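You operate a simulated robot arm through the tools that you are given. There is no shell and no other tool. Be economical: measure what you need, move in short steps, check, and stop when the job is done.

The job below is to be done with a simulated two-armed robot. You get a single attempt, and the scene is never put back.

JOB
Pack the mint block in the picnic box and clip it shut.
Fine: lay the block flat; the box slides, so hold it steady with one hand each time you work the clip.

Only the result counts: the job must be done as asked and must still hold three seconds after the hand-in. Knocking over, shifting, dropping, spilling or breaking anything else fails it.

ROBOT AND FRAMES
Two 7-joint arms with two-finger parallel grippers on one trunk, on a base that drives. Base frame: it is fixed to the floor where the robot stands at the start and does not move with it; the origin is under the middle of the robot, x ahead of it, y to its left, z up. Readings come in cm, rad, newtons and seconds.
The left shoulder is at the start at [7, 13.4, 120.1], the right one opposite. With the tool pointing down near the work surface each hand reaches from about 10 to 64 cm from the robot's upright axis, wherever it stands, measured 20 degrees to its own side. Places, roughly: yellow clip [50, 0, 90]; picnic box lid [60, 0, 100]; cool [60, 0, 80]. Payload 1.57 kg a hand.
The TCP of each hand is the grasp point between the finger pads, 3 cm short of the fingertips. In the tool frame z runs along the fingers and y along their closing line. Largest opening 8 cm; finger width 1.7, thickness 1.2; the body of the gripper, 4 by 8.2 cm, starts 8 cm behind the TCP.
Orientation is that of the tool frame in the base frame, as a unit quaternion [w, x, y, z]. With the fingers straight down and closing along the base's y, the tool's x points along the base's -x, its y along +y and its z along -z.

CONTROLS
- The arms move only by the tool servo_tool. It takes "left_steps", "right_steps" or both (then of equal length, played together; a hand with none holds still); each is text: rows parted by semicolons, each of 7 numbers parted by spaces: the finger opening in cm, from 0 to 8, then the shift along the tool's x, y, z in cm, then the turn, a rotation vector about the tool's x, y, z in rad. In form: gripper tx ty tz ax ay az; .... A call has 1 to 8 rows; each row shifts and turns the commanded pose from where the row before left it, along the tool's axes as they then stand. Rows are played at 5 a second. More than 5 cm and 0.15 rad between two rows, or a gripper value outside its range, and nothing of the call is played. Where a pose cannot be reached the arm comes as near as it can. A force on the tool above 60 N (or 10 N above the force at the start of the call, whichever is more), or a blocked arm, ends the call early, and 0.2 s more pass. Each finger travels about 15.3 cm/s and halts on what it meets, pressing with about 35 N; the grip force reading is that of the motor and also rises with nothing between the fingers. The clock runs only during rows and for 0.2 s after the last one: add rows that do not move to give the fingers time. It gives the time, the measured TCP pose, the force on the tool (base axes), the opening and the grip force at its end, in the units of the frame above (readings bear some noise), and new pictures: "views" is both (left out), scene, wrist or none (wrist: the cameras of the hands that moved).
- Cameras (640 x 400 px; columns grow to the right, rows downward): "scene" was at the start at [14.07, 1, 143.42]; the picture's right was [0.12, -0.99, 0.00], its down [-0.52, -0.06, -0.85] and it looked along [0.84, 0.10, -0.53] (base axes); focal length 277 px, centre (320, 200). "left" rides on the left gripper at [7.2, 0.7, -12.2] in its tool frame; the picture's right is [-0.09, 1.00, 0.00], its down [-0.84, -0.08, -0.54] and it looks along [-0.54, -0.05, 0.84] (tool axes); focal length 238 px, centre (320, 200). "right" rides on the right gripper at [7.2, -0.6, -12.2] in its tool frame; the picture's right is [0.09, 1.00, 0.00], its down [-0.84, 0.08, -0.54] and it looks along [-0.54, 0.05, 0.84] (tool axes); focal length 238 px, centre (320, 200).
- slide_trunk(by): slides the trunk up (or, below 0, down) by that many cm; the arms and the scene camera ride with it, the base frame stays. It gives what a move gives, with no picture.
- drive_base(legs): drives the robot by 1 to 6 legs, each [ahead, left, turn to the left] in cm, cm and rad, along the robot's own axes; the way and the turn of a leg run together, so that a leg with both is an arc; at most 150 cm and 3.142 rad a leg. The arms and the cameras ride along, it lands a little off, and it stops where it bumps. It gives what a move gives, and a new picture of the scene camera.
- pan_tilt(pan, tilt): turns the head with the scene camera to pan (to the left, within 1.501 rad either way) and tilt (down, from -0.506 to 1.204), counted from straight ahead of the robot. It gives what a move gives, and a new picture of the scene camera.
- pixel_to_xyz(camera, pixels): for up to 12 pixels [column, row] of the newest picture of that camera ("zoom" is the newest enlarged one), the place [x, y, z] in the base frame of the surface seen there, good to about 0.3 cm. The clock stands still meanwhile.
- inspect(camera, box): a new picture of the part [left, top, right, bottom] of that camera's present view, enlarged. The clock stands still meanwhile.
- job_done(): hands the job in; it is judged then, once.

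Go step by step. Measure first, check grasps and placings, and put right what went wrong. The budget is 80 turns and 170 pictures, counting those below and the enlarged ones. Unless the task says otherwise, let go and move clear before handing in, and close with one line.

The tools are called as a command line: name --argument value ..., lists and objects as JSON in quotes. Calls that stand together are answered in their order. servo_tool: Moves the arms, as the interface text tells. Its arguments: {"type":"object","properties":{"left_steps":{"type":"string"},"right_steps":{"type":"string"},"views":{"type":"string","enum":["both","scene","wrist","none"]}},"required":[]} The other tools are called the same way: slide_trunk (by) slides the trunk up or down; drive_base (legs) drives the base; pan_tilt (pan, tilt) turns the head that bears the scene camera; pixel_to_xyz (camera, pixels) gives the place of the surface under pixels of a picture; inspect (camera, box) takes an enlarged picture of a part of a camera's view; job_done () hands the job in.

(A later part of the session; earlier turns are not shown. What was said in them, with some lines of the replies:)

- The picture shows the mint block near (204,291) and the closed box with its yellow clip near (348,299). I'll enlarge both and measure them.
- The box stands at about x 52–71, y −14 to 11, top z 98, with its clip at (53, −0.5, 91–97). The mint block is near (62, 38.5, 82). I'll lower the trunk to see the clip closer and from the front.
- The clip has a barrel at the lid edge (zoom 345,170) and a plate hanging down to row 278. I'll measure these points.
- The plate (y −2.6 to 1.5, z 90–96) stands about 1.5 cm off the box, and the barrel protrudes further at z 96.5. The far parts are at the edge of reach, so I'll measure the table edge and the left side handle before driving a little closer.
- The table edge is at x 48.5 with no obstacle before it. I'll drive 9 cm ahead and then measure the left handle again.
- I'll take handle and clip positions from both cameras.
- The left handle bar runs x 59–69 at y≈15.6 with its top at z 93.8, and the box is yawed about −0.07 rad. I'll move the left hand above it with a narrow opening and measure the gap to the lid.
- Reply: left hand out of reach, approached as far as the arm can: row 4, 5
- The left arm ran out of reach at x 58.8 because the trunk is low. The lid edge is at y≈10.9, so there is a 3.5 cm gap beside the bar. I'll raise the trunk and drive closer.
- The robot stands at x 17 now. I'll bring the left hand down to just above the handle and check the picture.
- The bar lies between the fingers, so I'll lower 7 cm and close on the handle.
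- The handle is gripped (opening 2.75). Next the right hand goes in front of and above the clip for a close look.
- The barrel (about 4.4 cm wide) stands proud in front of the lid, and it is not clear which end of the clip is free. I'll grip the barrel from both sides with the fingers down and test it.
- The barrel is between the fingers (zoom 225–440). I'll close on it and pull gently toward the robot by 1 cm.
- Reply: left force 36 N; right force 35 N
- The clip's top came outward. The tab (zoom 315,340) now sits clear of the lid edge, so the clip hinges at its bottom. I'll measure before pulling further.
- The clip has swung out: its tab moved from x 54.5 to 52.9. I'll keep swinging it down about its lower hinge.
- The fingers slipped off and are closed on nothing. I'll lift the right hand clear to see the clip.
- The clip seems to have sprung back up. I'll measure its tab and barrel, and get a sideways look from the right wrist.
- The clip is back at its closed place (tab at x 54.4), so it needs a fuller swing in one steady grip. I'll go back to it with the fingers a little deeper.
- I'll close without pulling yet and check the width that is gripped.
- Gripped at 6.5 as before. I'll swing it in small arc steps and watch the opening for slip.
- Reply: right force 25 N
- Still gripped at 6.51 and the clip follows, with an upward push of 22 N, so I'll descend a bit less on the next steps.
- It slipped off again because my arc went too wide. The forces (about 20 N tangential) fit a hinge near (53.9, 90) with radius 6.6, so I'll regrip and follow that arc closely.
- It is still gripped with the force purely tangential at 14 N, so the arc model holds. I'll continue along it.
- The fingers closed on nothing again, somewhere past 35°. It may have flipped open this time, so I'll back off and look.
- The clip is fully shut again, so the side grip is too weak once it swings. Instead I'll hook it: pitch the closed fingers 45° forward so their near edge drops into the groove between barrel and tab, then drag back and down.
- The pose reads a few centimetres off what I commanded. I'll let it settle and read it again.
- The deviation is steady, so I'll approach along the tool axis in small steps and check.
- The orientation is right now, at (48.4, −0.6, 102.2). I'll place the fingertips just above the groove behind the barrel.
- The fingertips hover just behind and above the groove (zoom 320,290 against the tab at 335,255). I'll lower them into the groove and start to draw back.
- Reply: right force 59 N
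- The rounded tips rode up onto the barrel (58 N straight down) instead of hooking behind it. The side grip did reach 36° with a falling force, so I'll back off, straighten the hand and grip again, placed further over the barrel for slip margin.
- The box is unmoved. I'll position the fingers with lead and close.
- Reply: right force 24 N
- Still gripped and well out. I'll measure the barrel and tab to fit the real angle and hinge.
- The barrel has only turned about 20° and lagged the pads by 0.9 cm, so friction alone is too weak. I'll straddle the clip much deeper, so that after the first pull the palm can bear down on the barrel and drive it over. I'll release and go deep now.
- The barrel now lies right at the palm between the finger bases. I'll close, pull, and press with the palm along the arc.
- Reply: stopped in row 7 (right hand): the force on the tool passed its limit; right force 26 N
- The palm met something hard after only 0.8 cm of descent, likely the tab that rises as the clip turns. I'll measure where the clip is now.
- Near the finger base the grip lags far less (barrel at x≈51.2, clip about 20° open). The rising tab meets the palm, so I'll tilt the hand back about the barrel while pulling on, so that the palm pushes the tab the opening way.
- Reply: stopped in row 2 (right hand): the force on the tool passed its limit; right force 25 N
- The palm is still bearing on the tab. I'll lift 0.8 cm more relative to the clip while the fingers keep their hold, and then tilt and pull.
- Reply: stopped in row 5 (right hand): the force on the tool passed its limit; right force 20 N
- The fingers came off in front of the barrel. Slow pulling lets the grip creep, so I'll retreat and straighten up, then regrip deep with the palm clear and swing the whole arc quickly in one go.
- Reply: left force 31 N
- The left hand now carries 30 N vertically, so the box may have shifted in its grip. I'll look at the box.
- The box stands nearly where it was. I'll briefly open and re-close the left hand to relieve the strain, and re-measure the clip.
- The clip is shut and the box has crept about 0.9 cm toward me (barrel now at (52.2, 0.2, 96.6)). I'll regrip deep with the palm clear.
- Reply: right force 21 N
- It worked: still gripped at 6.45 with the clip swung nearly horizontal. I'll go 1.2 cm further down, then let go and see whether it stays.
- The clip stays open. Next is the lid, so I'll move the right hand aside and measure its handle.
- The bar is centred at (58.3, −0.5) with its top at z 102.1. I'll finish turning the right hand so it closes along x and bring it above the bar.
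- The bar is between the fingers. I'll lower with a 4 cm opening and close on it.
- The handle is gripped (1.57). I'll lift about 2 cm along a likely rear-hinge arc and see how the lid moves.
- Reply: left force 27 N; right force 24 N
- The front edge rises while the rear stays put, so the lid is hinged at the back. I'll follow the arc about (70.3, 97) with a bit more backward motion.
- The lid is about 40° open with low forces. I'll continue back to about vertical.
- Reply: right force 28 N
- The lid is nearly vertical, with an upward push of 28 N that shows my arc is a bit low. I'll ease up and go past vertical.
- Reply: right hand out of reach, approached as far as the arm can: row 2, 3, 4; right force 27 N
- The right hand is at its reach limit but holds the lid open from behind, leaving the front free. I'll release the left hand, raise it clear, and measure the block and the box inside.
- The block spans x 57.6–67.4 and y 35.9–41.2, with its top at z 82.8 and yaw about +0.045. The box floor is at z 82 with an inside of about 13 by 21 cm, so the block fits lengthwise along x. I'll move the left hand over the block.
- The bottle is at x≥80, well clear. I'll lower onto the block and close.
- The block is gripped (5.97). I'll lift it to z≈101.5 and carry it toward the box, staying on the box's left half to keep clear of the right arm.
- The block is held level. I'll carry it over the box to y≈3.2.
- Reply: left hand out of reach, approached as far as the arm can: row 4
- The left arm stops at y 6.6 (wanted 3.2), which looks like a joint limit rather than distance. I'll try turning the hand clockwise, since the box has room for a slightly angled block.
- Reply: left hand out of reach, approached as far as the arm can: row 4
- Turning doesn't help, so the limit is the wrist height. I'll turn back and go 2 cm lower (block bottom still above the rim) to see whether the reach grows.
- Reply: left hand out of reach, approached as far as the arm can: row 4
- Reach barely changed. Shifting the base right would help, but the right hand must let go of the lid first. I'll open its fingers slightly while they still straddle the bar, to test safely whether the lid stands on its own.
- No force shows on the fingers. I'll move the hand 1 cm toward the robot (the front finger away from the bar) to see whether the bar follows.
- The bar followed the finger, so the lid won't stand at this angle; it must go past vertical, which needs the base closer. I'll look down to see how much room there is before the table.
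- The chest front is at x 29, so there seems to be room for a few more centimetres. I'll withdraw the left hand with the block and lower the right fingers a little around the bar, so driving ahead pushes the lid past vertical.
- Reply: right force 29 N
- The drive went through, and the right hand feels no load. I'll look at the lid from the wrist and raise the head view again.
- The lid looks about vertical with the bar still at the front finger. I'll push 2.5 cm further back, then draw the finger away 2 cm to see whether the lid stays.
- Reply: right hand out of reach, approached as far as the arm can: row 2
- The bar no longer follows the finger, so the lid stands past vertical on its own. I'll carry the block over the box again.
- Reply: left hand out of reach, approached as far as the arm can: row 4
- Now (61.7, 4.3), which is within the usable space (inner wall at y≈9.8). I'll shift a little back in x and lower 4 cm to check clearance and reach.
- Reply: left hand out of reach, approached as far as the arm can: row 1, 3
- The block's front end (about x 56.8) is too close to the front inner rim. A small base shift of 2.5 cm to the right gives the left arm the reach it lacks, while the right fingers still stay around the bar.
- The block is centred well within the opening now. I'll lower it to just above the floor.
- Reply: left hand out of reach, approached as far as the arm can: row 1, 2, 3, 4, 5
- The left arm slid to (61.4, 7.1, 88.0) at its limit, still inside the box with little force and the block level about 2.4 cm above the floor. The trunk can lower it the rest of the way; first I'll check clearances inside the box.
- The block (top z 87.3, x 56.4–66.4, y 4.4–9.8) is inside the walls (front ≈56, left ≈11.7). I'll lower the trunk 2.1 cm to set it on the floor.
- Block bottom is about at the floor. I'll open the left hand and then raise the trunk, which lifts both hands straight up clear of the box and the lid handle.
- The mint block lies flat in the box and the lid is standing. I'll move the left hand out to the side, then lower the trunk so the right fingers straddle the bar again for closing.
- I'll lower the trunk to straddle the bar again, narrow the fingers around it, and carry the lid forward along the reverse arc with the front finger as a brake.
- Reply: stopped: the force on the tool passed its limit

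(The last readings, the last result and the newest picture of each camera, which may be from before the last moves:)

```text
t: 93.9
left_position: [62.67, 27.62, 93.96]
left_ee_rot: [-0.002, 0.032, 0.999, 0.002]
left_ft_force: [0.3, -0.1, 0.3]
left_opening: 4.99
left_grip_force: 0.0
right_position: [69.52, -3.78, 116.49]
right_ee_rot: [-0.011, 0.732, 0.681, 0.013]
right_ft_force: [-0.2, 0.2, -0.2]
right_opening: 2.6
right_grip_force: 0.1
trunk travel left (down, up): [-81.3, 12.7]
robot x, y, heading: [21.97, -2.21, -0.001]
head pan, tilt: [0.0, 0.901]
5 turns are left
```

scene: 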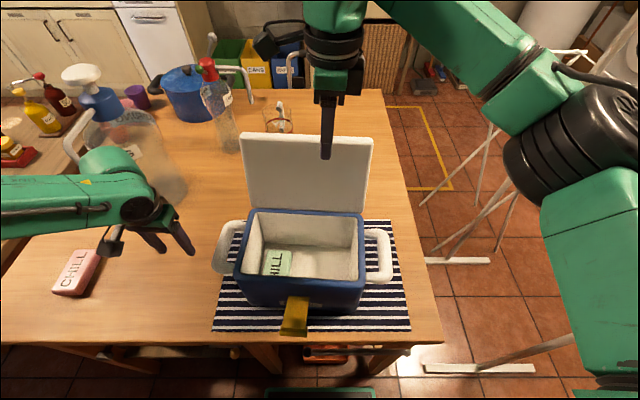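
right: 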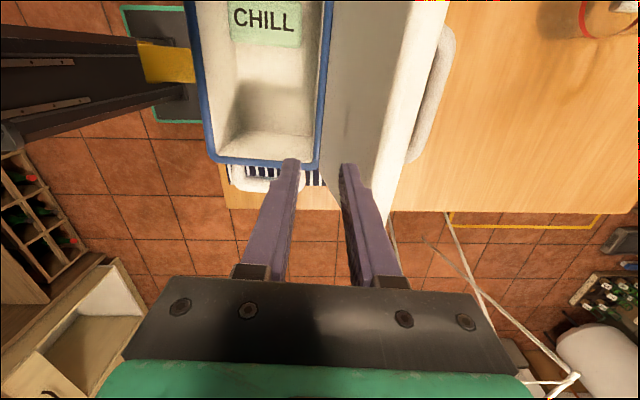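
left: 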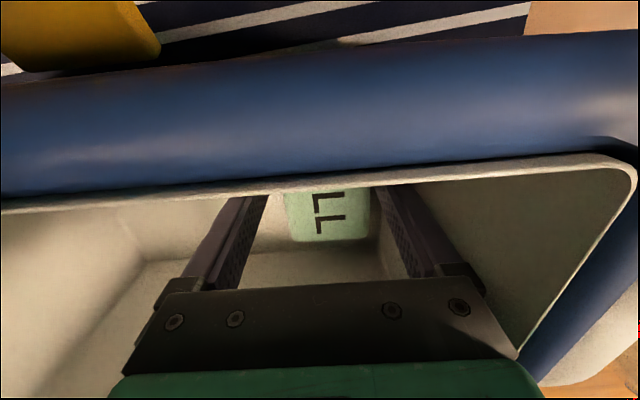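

The front finger had landed on the lid's top edge, so the lid is still standing behind the hand, and only 5 turns remain. I'll put closed fingers behind the lid, push it forward so it falls shut, and take pictures and positions for the clip.

pixel_to_xyz --camera "scene" --pixels '[[293, 332], [293, 327], [296, 315], [300, 300], [284, 330], [305, 333], [224, 250], [220, 265], [232, 230], [306, 142], [306, 136], [306, 190]]'

servo_tool --right_steps "0 0 0 -1.5 0 0 0; 0 0 0 0 0 0 0; 0 0 0 0 0 0 0" --views "none"

drive_base --legs '[[3, 0, 0]]'

servo_tool --right_steps "0 0 2.8 0 0 0 0; 0 0 2.8 0 0 0 0; 0 0 0 0 0 0 0; 0 0 0 3 0 0 0; 0 0 0 2.5 0 0 0; 0 0 0 0 0 0 0" --views "none"

servo_tool --right_steps "0 0 -1.5 0 0 0 0; 0 0 -1.5 0 0 0 0; 0 0 -1.5 0 0 0 0; 0 0 -1.5 0 0 0 0; 0 0 -1.5 0 0 0 0; 0 0 -1.5 0 0 0 0; 0 0 -1.5 0 0 0 0; 0 0 0 0 0 0 0" --views "none"

servo_tool --right_steps "0 0 0 -3 0 0 0; 0 0 0 -2 0 0 0; 0 0 0 0 0 0 0; 0 0 0 0 0 0 0; 0 0 0 0 0 0 0" --views "both"

```text
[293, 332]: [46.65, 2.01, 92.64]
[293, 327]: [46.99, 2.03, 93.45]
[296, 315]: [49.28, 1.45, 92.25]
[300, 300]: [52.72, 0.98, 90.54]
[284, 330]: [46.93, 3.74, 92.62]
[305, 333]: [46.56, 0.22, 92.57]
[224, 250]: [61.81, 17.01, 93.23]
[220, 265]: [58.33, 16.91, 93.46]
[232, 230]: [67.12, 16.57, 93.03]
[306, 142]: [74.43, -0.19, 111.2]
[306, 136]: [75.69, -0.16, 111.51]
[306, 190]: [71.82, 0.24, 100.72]
```

```text
t: 94.7
left_position: [62.66, 27.75, 93.86]
left_ee_rot: [-0.001, 0.033, 0.999, 0.002]
left_ft_force: [-0.6, -0.3, 0.4]
left_opening: 5.01
left_grip_force: 0.0
right_position: [69.55, -3.64, 117.96]
right_ee_rot: [-0.01, 0.732, 0.681, 0.013]
right_ft_force: [-0.4, -0.3, 0.7]
right_opening: 0.0
right_grip_force: 21.5
trunk travel left (down, up): [-81.3, 12.7]
robot x, y, heading: [21.78, -2.47, -0.006]
head pan, tilt: [0.0, 0.901]
```

```text
t: 95.6
left_position: [65.02, 27.66, 94.16]
left_ee_rot: [0.0, 0.032, 0.999, 0.001]
left_ft_force: [-0.5, -0.1, 1.0]
left_opening: 5.0
left_grip_force: 0.1
right_position: [71.95, -3.6, 118.24]
right_ee_rot: [-0.008, 0.731, 0.682, 0.015]
right_ft_force: [-0.3, 0.3, -0.2]
right_opening: 0.0
right_grip_force: 21.0
trunk travel left (down, up): [-81.3, 12.7]
robot x, y, heading: [24.7, -2.31, -0.004]
head pan, tilt: [0.0, 0.901]
```

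scene: 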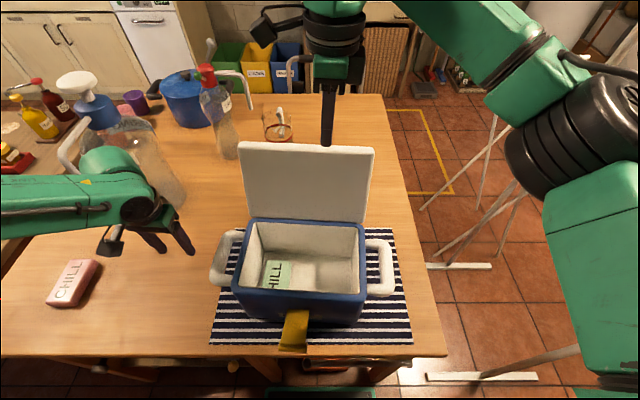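

```text
t: 97.0
left_position: [65.42, 27.62, 93.97]
left_ee_rot: [-0.002, 0.032, 0.999, 0.002]
left_ft_force: [0.5, 0.0, -0.1]
left_opening: 5.0
left_grip_force: 0.1
right_position: [78.22, -3.83, 112.34]
right_ee_rot: [-0.01, 0.731, 0.682, 0.013]
right_ft_force: [0.2, -1.2, 0.2]
right_opening: 0.0
right_grip_force: 21.3
trunk travel left (down, up): [-81.3, 12.7]
robot x, y, heading: [25.25, -2.77, 0.0]
head pan, tilt: [0.0, 0.901]
```

```text
t: 98.8
left_position: [65.52, 27.75, 93.9]
left_ee_rot: [-0.002, 0.032, 0.999, 0.002]
left_ft_force: [0.2, -0.3, -1.0]
left_opening: 5.02
left_grip_force: 0.0
right_position: [67.7, -3.22, 112.61]
right_ee_rot: [-0.01, 0.732, 0.681, 0.013]
right_ft_force: [-0.3, 0.1, 1.0]
right_opening: 0.0
right_grip_force: 21.7
trunk travel left (down, up): [-81.3, 12.7]
robot x, y, heading: [24.83, -2.41, -0.006]
head pan, tilt: [0.0, 0.901]
```

```text
t: 100.0
left_position: [65.51, 27.76, 93.91]
left_ee_rot: [-0.002, 0.032, 0.999, 0.002]
left_ft_force: [0.7, 1.0, 1.1]
left_opening: 5.01
left_grip_force: 0.1
right_position: [67.57, -3.44, 117.43]
right_ee_rot: [-0.01, 0.731, 0.682, 0.013]
right_ft_force: [0.6, -0.3, -0.2]
right_opening: 0.0
right_grip_force: 21.4
trunk travel left (down, up): [-81.3, 12.7]
robot x, y, heading: [25.09, -2.55, -0.001]
head pan, tilt: [0.0, 0.901]
4 turns are left
```

scene: 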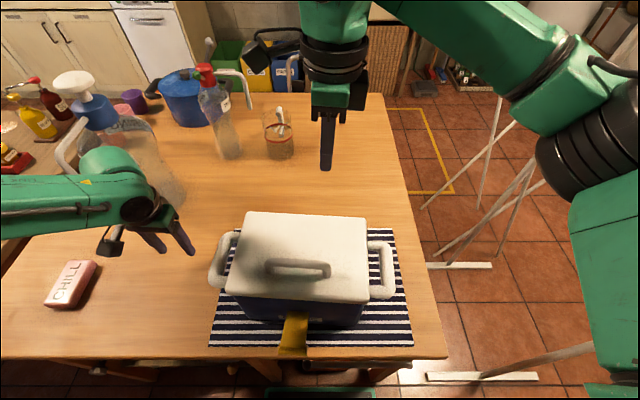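
right: 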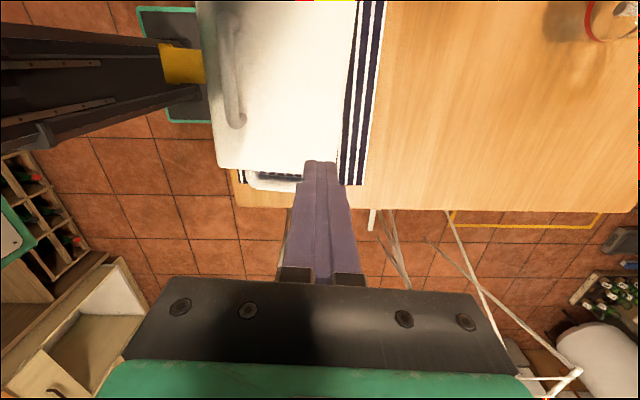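

The lid is shut and the clip hangs open (end near (46.8, 2, 93)). I'll measure it again, back the base off for arm room, grip the left handle with the left hand, and turn the right hand back and pre-position it in front of the clip.

pixel_to_xyz --camera "scene" --pixels '[[292, 353], [292, 348], [282, 351], [303, 353], [295, 338], [297, 325], [299, 316], [217, 262], [213, 278], [225, 242], [300, 297], [340, 300]]'

drive_base --legs '[[-9, 2.5, 0]]'

servo_tool --left_steps "4.6 0 0 -3.5 0 0 0; 4.6 0 0 -3.5 0 0 0.04; 4.6 -1.86 -3.18 0 0 0 0; 4.6 -1.86 -3.18 0 0 0 0; 4.6 -1.86 -3.18 0 0 0 0; 4.6 -1.86 -3.18 0 0 0 0; 4.6 0 0 0 0 0 0; 4.6 0 0 0 0 0 0" --right_steps "0 0 0 0 0 0 -0.139; 0 0 0 0 0 0 -0.139; 0 0 0 0 0 0 -0.139; 0 0 0 0 0 0 -0.139; 0 0 0 0 0 0 -0.139; 0 0 0 0 0 0 -0.139; 0 0 0 0 0 0 -0.139; 0 0 0 0 0 0 -0.139" --views "none"

servo_tool --left_steps "4.6 0 0 4 0 0 0; 4.6 0 0 3.8 0 0 0; 4.6 0 0 0 0 0 0; 0 0 0 0 0 0 0; 0 0 0 0 0 0 0; 0 0 0 0 0 0 0; 0 0 0 0 0 0 0" --right_steps "0 0 0 0 0 0 -0.139; 0 0 0 0 0 0 -0.139; 0 0 0 0 0 0 -0.139; 0 3.55 0.33 0 0 0 0; 4 3.55 0.33 0 0 0 0; 8 3.55 0.33 0 0 0 0; 8 3.55 0.33 0 0 0 0" --views "none"

servo_tool --right_steps "8 0 0 4 0 0 0; 8 0 0 4 0 0 0; 8 0 0 4 0 0 0; 8 0 0 3 0 0 0; 8 0 0 0 0 0 0" --views "both"

inspect --camera "right" --box '[160, 60, 480, 260]'

pixel_to_xyz --camera "zoom" --pixels '[[320, 160], [320, 190], [320, 220], [320, 250], [320, 280], [320, 310], [280, 220], [360, 220], [280, 250], [360, 250], [280, 190], [360, 190]]'

```text
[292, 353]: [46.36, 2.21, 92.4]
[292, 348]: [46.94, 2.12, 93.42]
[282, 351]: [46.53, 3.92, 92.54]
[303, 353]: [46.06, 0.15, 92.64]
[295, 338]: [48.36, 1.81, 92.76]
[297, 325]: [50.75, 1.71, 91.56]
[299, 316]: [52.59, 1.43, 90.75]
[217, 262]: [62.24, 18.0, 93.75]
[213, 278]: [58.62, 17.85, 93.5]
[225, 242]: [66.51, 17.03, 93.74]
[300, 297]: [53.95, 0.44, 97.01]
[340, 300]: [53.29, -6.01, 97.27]
```

```text
t: 101.1
left_position: [56.74, 30.24, 93.79]
left_ee_rot: [-0.002, 0.033, 0.999, 0.003]
left_ft_force: [0.0, 0.3, -0.9]
left_opening: 5.0
left_grip_force: 0.0
right_position: [58.71, -1.14, 117.34]
right_ee_rot: [-0.011, 0.731, 0.682, 0.012]
right_ft_force: [0.7, 0.4, 0.1]
right_opening: 0.02
right_grip_force: 21.1
trunk travel left (down, up): [-81.3, 12.7]
robot x, y, heading: [15.62, -0.15, -0.007]
head pan, tilt: [0.0, 0.901]
```

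scene: 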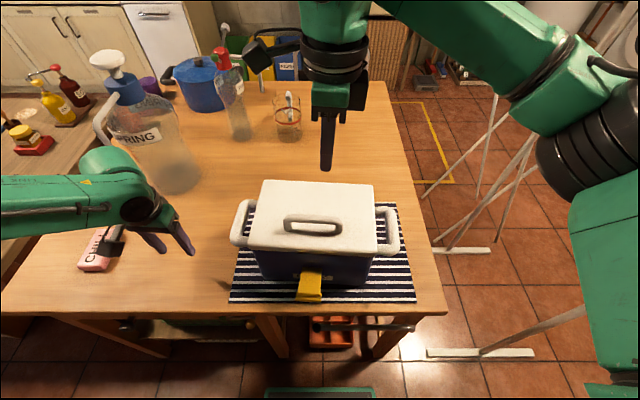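

```text
t: 102.9
left_position: [62.31, 16.9, 100.85]
left_ee_rot: [-0.003, 0.052, 0.999, 0.003]
left_ft_force: [-1.4, 3.7, -0.9]
left_opening: 4.43
left_grip_force: 0.1
right_position: [58.33, -1.01, 117.51]
right_ee_rot: [-0.002, 0.26, 0.965, 0.017]
right_ft_force: [0.4, -0.2, -0.3]
right_opening: 0.0
right_grip_force: 21.7
trunk travel left (down, up): [-81.3, 12.7]
robot x, y, heading: [15.79, -0.29, -0.003]
head pan, tilt: [0.0, 0.901]
```

```text
t: 103.4
left_position: [62.31, 16.66, 97.24]
left_ee_rot: [0.005, 0.053, 0.999, 0.0]
left_ft_force: [-10.8, 4.4, 19.1]
left_opening: 4.22
left_grip_force: 0.0
right_position: [58.06, -0.81, 117.6]
right_ee_rot: [0.002, 0.183, 0.983, 0.017]
right_ft_force: [-0.5, 0.8, -0.3]
right_opening: 0.0
right_grip_force: 21.5
trunk travel left (down, up): [-81.3, 12.7]
robot x, y, heading: [15.92, -0.22, -0.0]
head pan, tilt: [0.0, 0.901]
stopped in row 2 (left hand): the force on the tool passed its limit (the readings are from after the stop); the commanded pose is now the measured one
```

```text
t: 104.6
left_position: [62.59, 16.56, 97.14]
left_ee_rot: [0.008, 0.054, 0.999, 0.001]
left_ft_force: [-3.0, 7.1, 24.5]
left_opening: 4.15
left_grip_force: 0.0
right_position: [58.31, -0.32, 102.57]
right_ee_rot: [0.002, 0.183, 0.983, 0.017]
right_ft_force: [5.3, -1.7, -0.1]
right_opening: 7.99
right_grip_force: 0.0
trunk travel left (down, up): [-81.3, 12.7]
robot x, y, heading: [16.2, -0.18, -0.003]
head pan, tilt: [0.0, 0.901]
```

scene: 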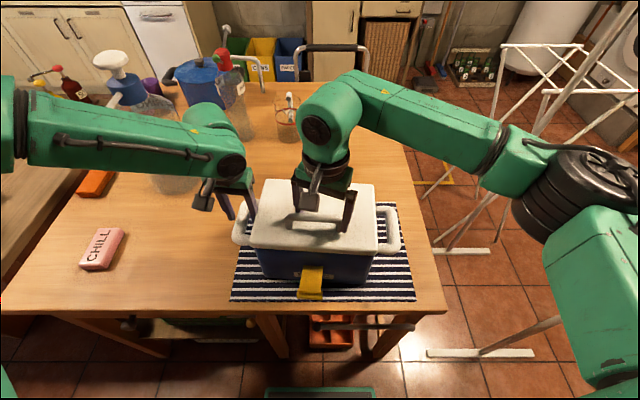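
right: 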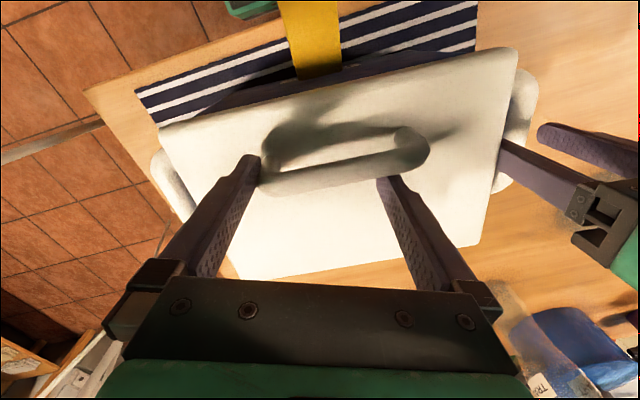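

```text
2.00 times, centred on (320, 160) of right
```

zoom: 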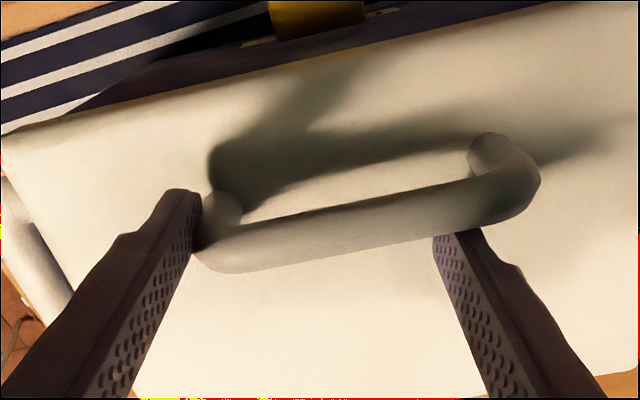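

```text
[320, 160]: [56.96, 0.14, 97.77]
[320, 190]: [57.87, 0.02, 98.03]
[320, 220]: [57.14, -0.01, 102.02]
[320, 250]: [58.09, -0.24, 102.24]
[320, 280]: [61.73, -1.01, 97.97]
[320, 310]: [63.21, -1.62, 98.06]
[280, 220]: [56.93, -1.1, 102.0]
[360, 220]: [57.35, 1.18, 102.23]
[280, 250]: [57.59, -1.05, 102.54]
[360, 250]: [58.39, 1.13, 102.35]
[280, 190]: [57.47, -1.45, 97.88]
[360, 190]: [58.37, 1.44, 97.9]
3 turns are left
```

The left fingers landed on the handle bar (it is really at y≈17.8), and the stop also left the right hand over the lid. With 3 turns left I'll regrip the handle 1.2 cm further left, bring the right hand down over the barrel at about (47.0, 2.05, 91.6), swing it up along the reverse arc, release, and press it home.

servo_tool --left_steps "4.8 0 0 -3 0 0 0; 4.8 0 1.2 0 0 0 0; 4.8 0 0 3.5 0 0 0; 4.8 0 0 3.5 0 0 0; 4.8 0 0 0 0 0 0; 0 0 0 0 0 0 0; 0 0 0 0 0 0 0; 0 0 0 0 0 0 0" --views "none"

servo_tool --right_steps "8 0 0 -3 0 0 0; 8 0 0 -3 0 0 0; 8 0 0 0 0.033 0 -0.123; 8 0 0 0 0 0 -0.123; 8 3.92 0.32 0 0 0 0; 8 3.92 0.32 0 0 0 0; 8 3.92 0.32 0 0 0 0; 8 0 0 0 0 0 0" --views "none"

servo_tool --right_steps "8 0 0 4.3 0 0 0; 8 0 0 4.3 0 0 0; 8 0 0 4.3 0 0 0; 8 0 0 4.3 0 0 0; 8 0 0 4.3 0 0 0; 8 0 0 0 0 0 0" --views "wrist"

servo_tool --right_steps "0 0 0 0 0 0 0; 0 0 0 0 0 0 0; 0 0 0 0 0 0 0; 0 0 0 0 0 0 0" --views "none"

servo_tool --right_steps "0 -0.62 0 -1.42 0 0 0; 0 -0.93 0 -1.25 0 0 0; 0 -1.18 0 -1.01 0 0 0; 0 -1.38 0 -0.71 0 0 0; 0 -1.46 0 -0.39 0 0 0; 0 -0.4 0 0 0 0 0; 0 0 0 0 0 0 0" --views "wrist"

servo_tool --right_steps "8 0 0 0 0 0 0; 8 0 0 0 0 0 0; 8 3 0 0 0 0 0; 8 3 0 0 0 0 0; 8 0 0 -3.2 0 0 0; 8 0 0 -3.3 0 0 0; 0 0 0 0 0 0 0; 0 0 0 0 0 0 0" --views "wrist"

servo_tool --right_steps "0 -1.6 0 0 0 0 0; 0 -1.6 0 0 0 0 0; 0 -1.45 0 0 0 0 0; 0 0 0 0 0 0 0; 0 0 0 0 0 0 0; 0 3 0 0 0 0 0; 0 2 0 -3 0 0 0; 0 0 -4 -3 0 0 0" --views "none"

servo_tool --right_steps "0 0 -4.5 -2 0 0 0; 0 0 -4.5 -2 0 0 0; 0 0 -4.5 0 0 0 0; 0 0 0 0 0 0 0" --views "both"

inspect --camera "scene" --box '[230, 160, 410, 310]'

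pixel_to_xyz --camera "scene" --pixels '[[310, 250], [310, 255], [310, 260], [310, 265], [310, 270], [310, 275], [310, 280], [310, 285], [310, 290], [310, 295]]'

```text
t: 106.4
left_position: [62.88, 17.71, 92.91]
left_ee_rot: [0.004, 0.052, 0.999, -0.001]
left_ft_force: [-0.8, -1.4, -0.5]
left_opening: 2.77
left_grip_force: 34.7
right_position: [58.56, -0.3, 102.34]
right_ee_rot: [-0.001, 0.183, 0.983, 0.017]
right_ft_force: [-0.2, 0.1, 1.1]
right_opening: 8.0
right_grip_force: 0.0
trunk travel left (down, up): [-81.3, 12.7]
robot x, y, heading: [15.7, 0.19, 0.002]
head pan, tilt: [0.0, 0.901]
```

```text
t: 108.2
left_position: [62.93, 17.71, 92.85]
left_ee_rot: [0.004, 0.054, 0.999, 0.0]
left_ft_force: [1.0, 0.4, -0.5]
left_opening: 2.8
left_grip_force: 35.3
right_position: [46.93, 1.87, 108.51]
right_ee_rot: [-0.003, 0.061, 0.998, 0.001]
right_ft_force: [0.8, 0.5, -0.6]
right_opening: 8.0
right_grip_force: 0.0
trunk travel left (down, up): [-81.3, 12.7]
robot x, y, heading: [16.04, 0.12, 0.001]
head pan, tilt: [0.0, 0.901]
```

```text
t: 109.6
left_position: [62.8, 17.76, 92.9]
left_ee_rot: [0.004, 0.054, 0.999, 0.0]
left_ft_force: [1.3, 0.4, 1.7]
left_opening: 2.76
left_grip_force: 34.7
right_position: [46.61, 1.6, 87.01]
right_ee_rot: [-0.003, 0.062, 0.998, 0.001]
right_ft_force: [0.0, -0.1, 0.7]
right_opening: 8.01
right_grip_force: 0.0
trunk travel left (down, up): [-81.3, 12.7]
robot x, y, heading: [15.49, -0.1, -0.001]
head pan, tilt: [0.0, 0.901]
```

right: 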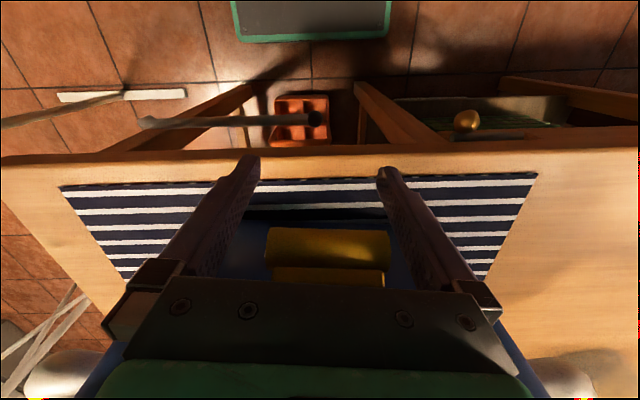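

```text
t: 110.6
left_position: [62.87, 17.55, 92.99]
left_ee_rot: [0.003, 0.054, 0.999, -0.001]
left_ft_force: [-10.6, -18.5, 8.0]
left_opening: 2.8
left_grip_force: 35.1
right_position: [46.75, 1.63, 87.05]
right_ee_rot: [-0.001, 0.061, 0.998, 0.001]
right_ft_force: [12.3, 19.6, -0.9]
right_opening: 6.44
right_grip_force: 35.4
trunk travel left (down, up): [-81.3, 12.7]
robot x, y, heading: [16.01, -0.3, -0.002]
head pan, tilt: [0.0, 0.901]
```

```text
t: 112.2
left_position: [63.07, 17.39, 93.03]
left_ee_rot: [0.005, 0.056, 0.998, -0.002]
left_ft_force: [2.2, -21.7, 6.6]
left_opening: 2.8
left_grip_force: 34.7
right_position: [52.85, 1.04, 91.83]
right_ee_rot: [-0.002, 0.061, 0.998, 0.004]
right_ft_force: [-1.4, 19.1, -8.6]
right_opening: 4.17
right_grip_force: 35.2
trunk travel left (down, up): [-81.3, 12.7]
robot x, y, heading: [15.69, -0.08, -0.001]
head pan, tilt: [0.0, 0.901]
```

right: 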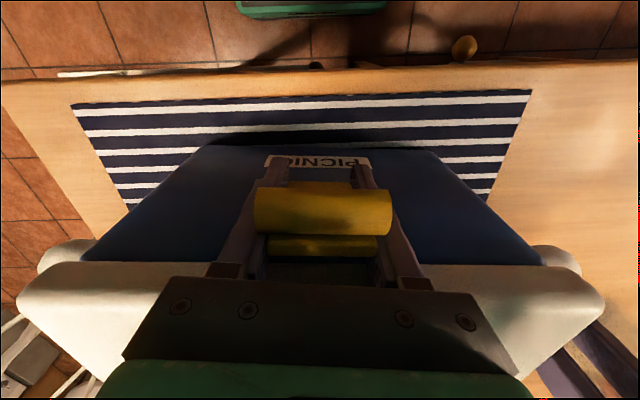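

```text
t: 114.0
left_position: [62.98, 17.62, 92.87]
left_ee_rot: [0.004, 0.054, 0.999, -0.001]
left_ft_force: [1.4, -0.9, -4.8]
left_opening: 2.75
left_grip_force: 34.8
right_position: [47.06, 2.05, 98.37]
right_ee_rot: [-0.004, 0.061, 0.998, 0.0]
right_ft_force: [0.7, -0.3, -0.1]
right_opening: 0.0
right_grip_force: 20.9
trunk travel left (down, up): [-81.3, 12.7]
robot x, y, heading: [15.67, 0.58, 0.003]
head pan, tilt: [0.0, 0.901]
```

right: 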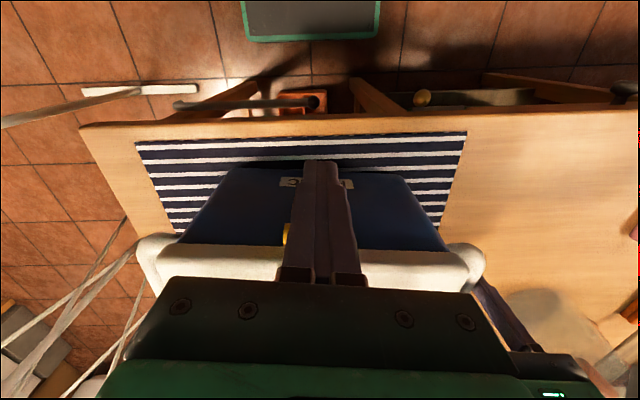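

```text
t: 115.8
left_position: [62.82, 17.62, 92.85]
left_ee_rot: [0.003, 0.054, 0.999, 0.001]
left_ft_force: [2.4, 1.7, -2.9]
left_opening: 2.86
left_grip_force: 34.9
right_position: [46.12, -2.34, 104.32]
right_ee_rot: [-0.002, 0.061, 0.998, 0.002]
right_ft_force: [0.6, 0.1, -1.0]
right_opening: 0.0
right_grip_force: 21.3
trunk travel left (down, up): [-81.3, 12.7]
robot x, y, heading: [15.59, -0.18, -0.001]
head pan, tilt: [0.0, 0.901]
```

```text
t: 116.8
left_position: [62.96, 17.72, 92.82]
left_ee_rot: [0.004, 0.054, 0.999, -0.002]
left_ft_force: [0.6, -1.4, -3.6]
left_opening: 2.84
left_grip_force: 35.3
right_position: [44.44, -15.42, 108.31]
right_ee_rot: [-0.002, 0.06, 0.998, 0.001]
right_ft_force: [-0.2, 0.8, -1.0]
right_opening: 0.03
right_grip_force: 21.6
trunk travel left (down, up): [-81.3, 12.7]
robot x, y, heading: [15.74, 0.07, 0.001]
head pan, tilt: [0.0, 0.901]
```

scene: 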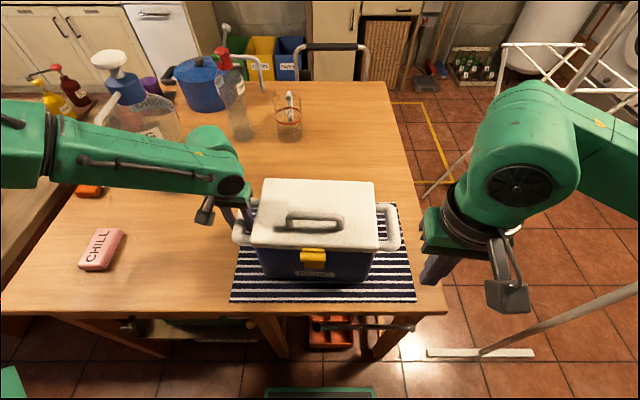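
right: 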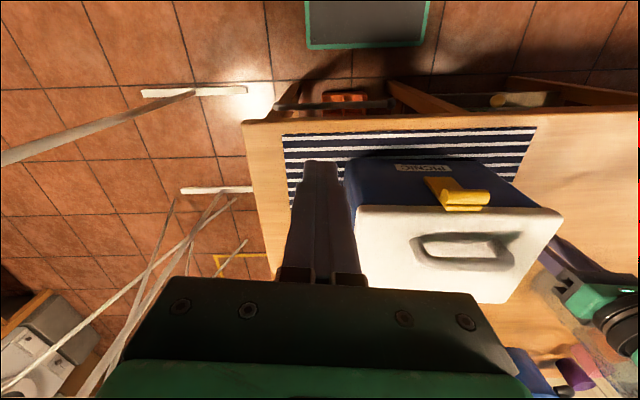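

```text
2.67 times, centred on (320, 235) of scene
```

zoom: 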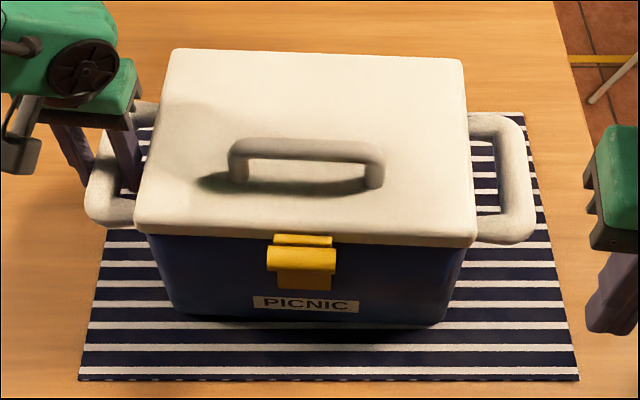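

```text
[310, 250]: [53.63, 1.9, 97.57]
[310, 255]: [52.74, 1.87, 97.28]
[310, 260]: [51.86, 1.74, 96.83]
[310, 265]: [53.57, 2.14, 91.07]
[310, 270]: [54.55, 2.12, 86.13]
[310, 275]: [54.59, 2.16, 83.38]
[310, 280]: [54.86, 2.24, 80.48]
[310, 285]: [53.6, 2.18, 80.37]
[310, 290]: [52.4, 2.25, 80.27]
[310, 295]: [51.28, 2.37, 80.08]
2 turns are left
```

The clip is shut: tab at (53.6, 97.6) against the lid edge, the same as at the start, with the lid flat and the block inside. I'll release the left hand straight up and move it clear.

servo_tool --left_steps "4.8 0 0 0 0 0 0; 4.8 0 0 0 0 0 0; 4.8 0 0 -3 0 0 0; 4.8 0 0 -4 0 0 0; 4.8 0 2 -4 0 0 0; 4.8 0 4 0 0 0 0; 4.8 0 0 0 0 0 0" --views "scene"

inspect --camera "scene" --box '[230, 160, 410, 310]'

```text
t: 118.4
left_position: [63.46, 23.66, 104.03]
left_ee_rot: [0.003, 0.054, 0.999, 0.001]
left_ft_force: [0.0, 0.1, 0.1]
left_opening: 4.8
left_grip_force: 0.0
right_position: [44.25, -15.57, 108.26]
right_ee_rot: [-0.003, 0.06, 0.998, 0.001]
right_ft_force: [-0.4, -0.1, -0.4]
right_opening: 0.0
right_grip_force: 21.4
trunk travel left (down, up): [-81.3, 12.7]
robot x, y, heading: [15.75, 0.11, -0.007]
head pan, tilt: [0.0, 0.901]
```

scene: 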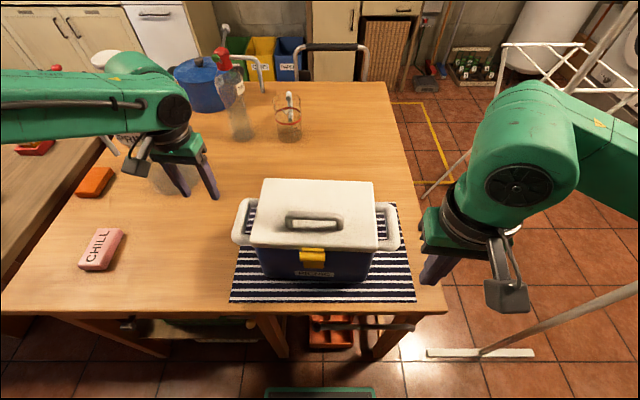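

```text
2.67 times, centred on (320, 235) of scene
1 turns are left
```

zoom: 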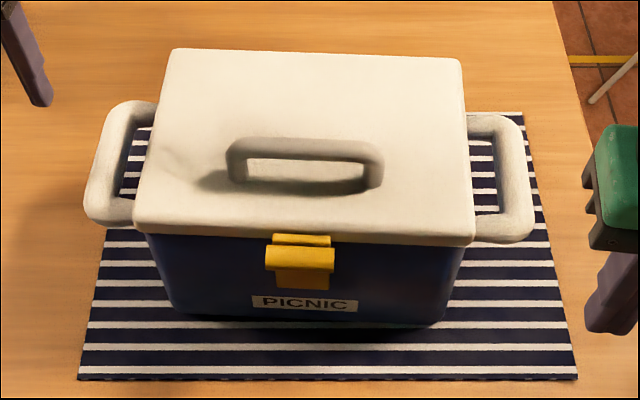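

Both hands are clear and the box stands closed with its clip shut, so I'm handing in.

job_done

```text
The job is handed in.
```

The mint block is lying flat in the picnic box, the lid is shut and the clip is closed. The box slid 1–2 cm on its mat, and I let the lid fall shut instead of lowering it. My last pictures before the hand-in show both hands clear and nothing else visibly disturbed.
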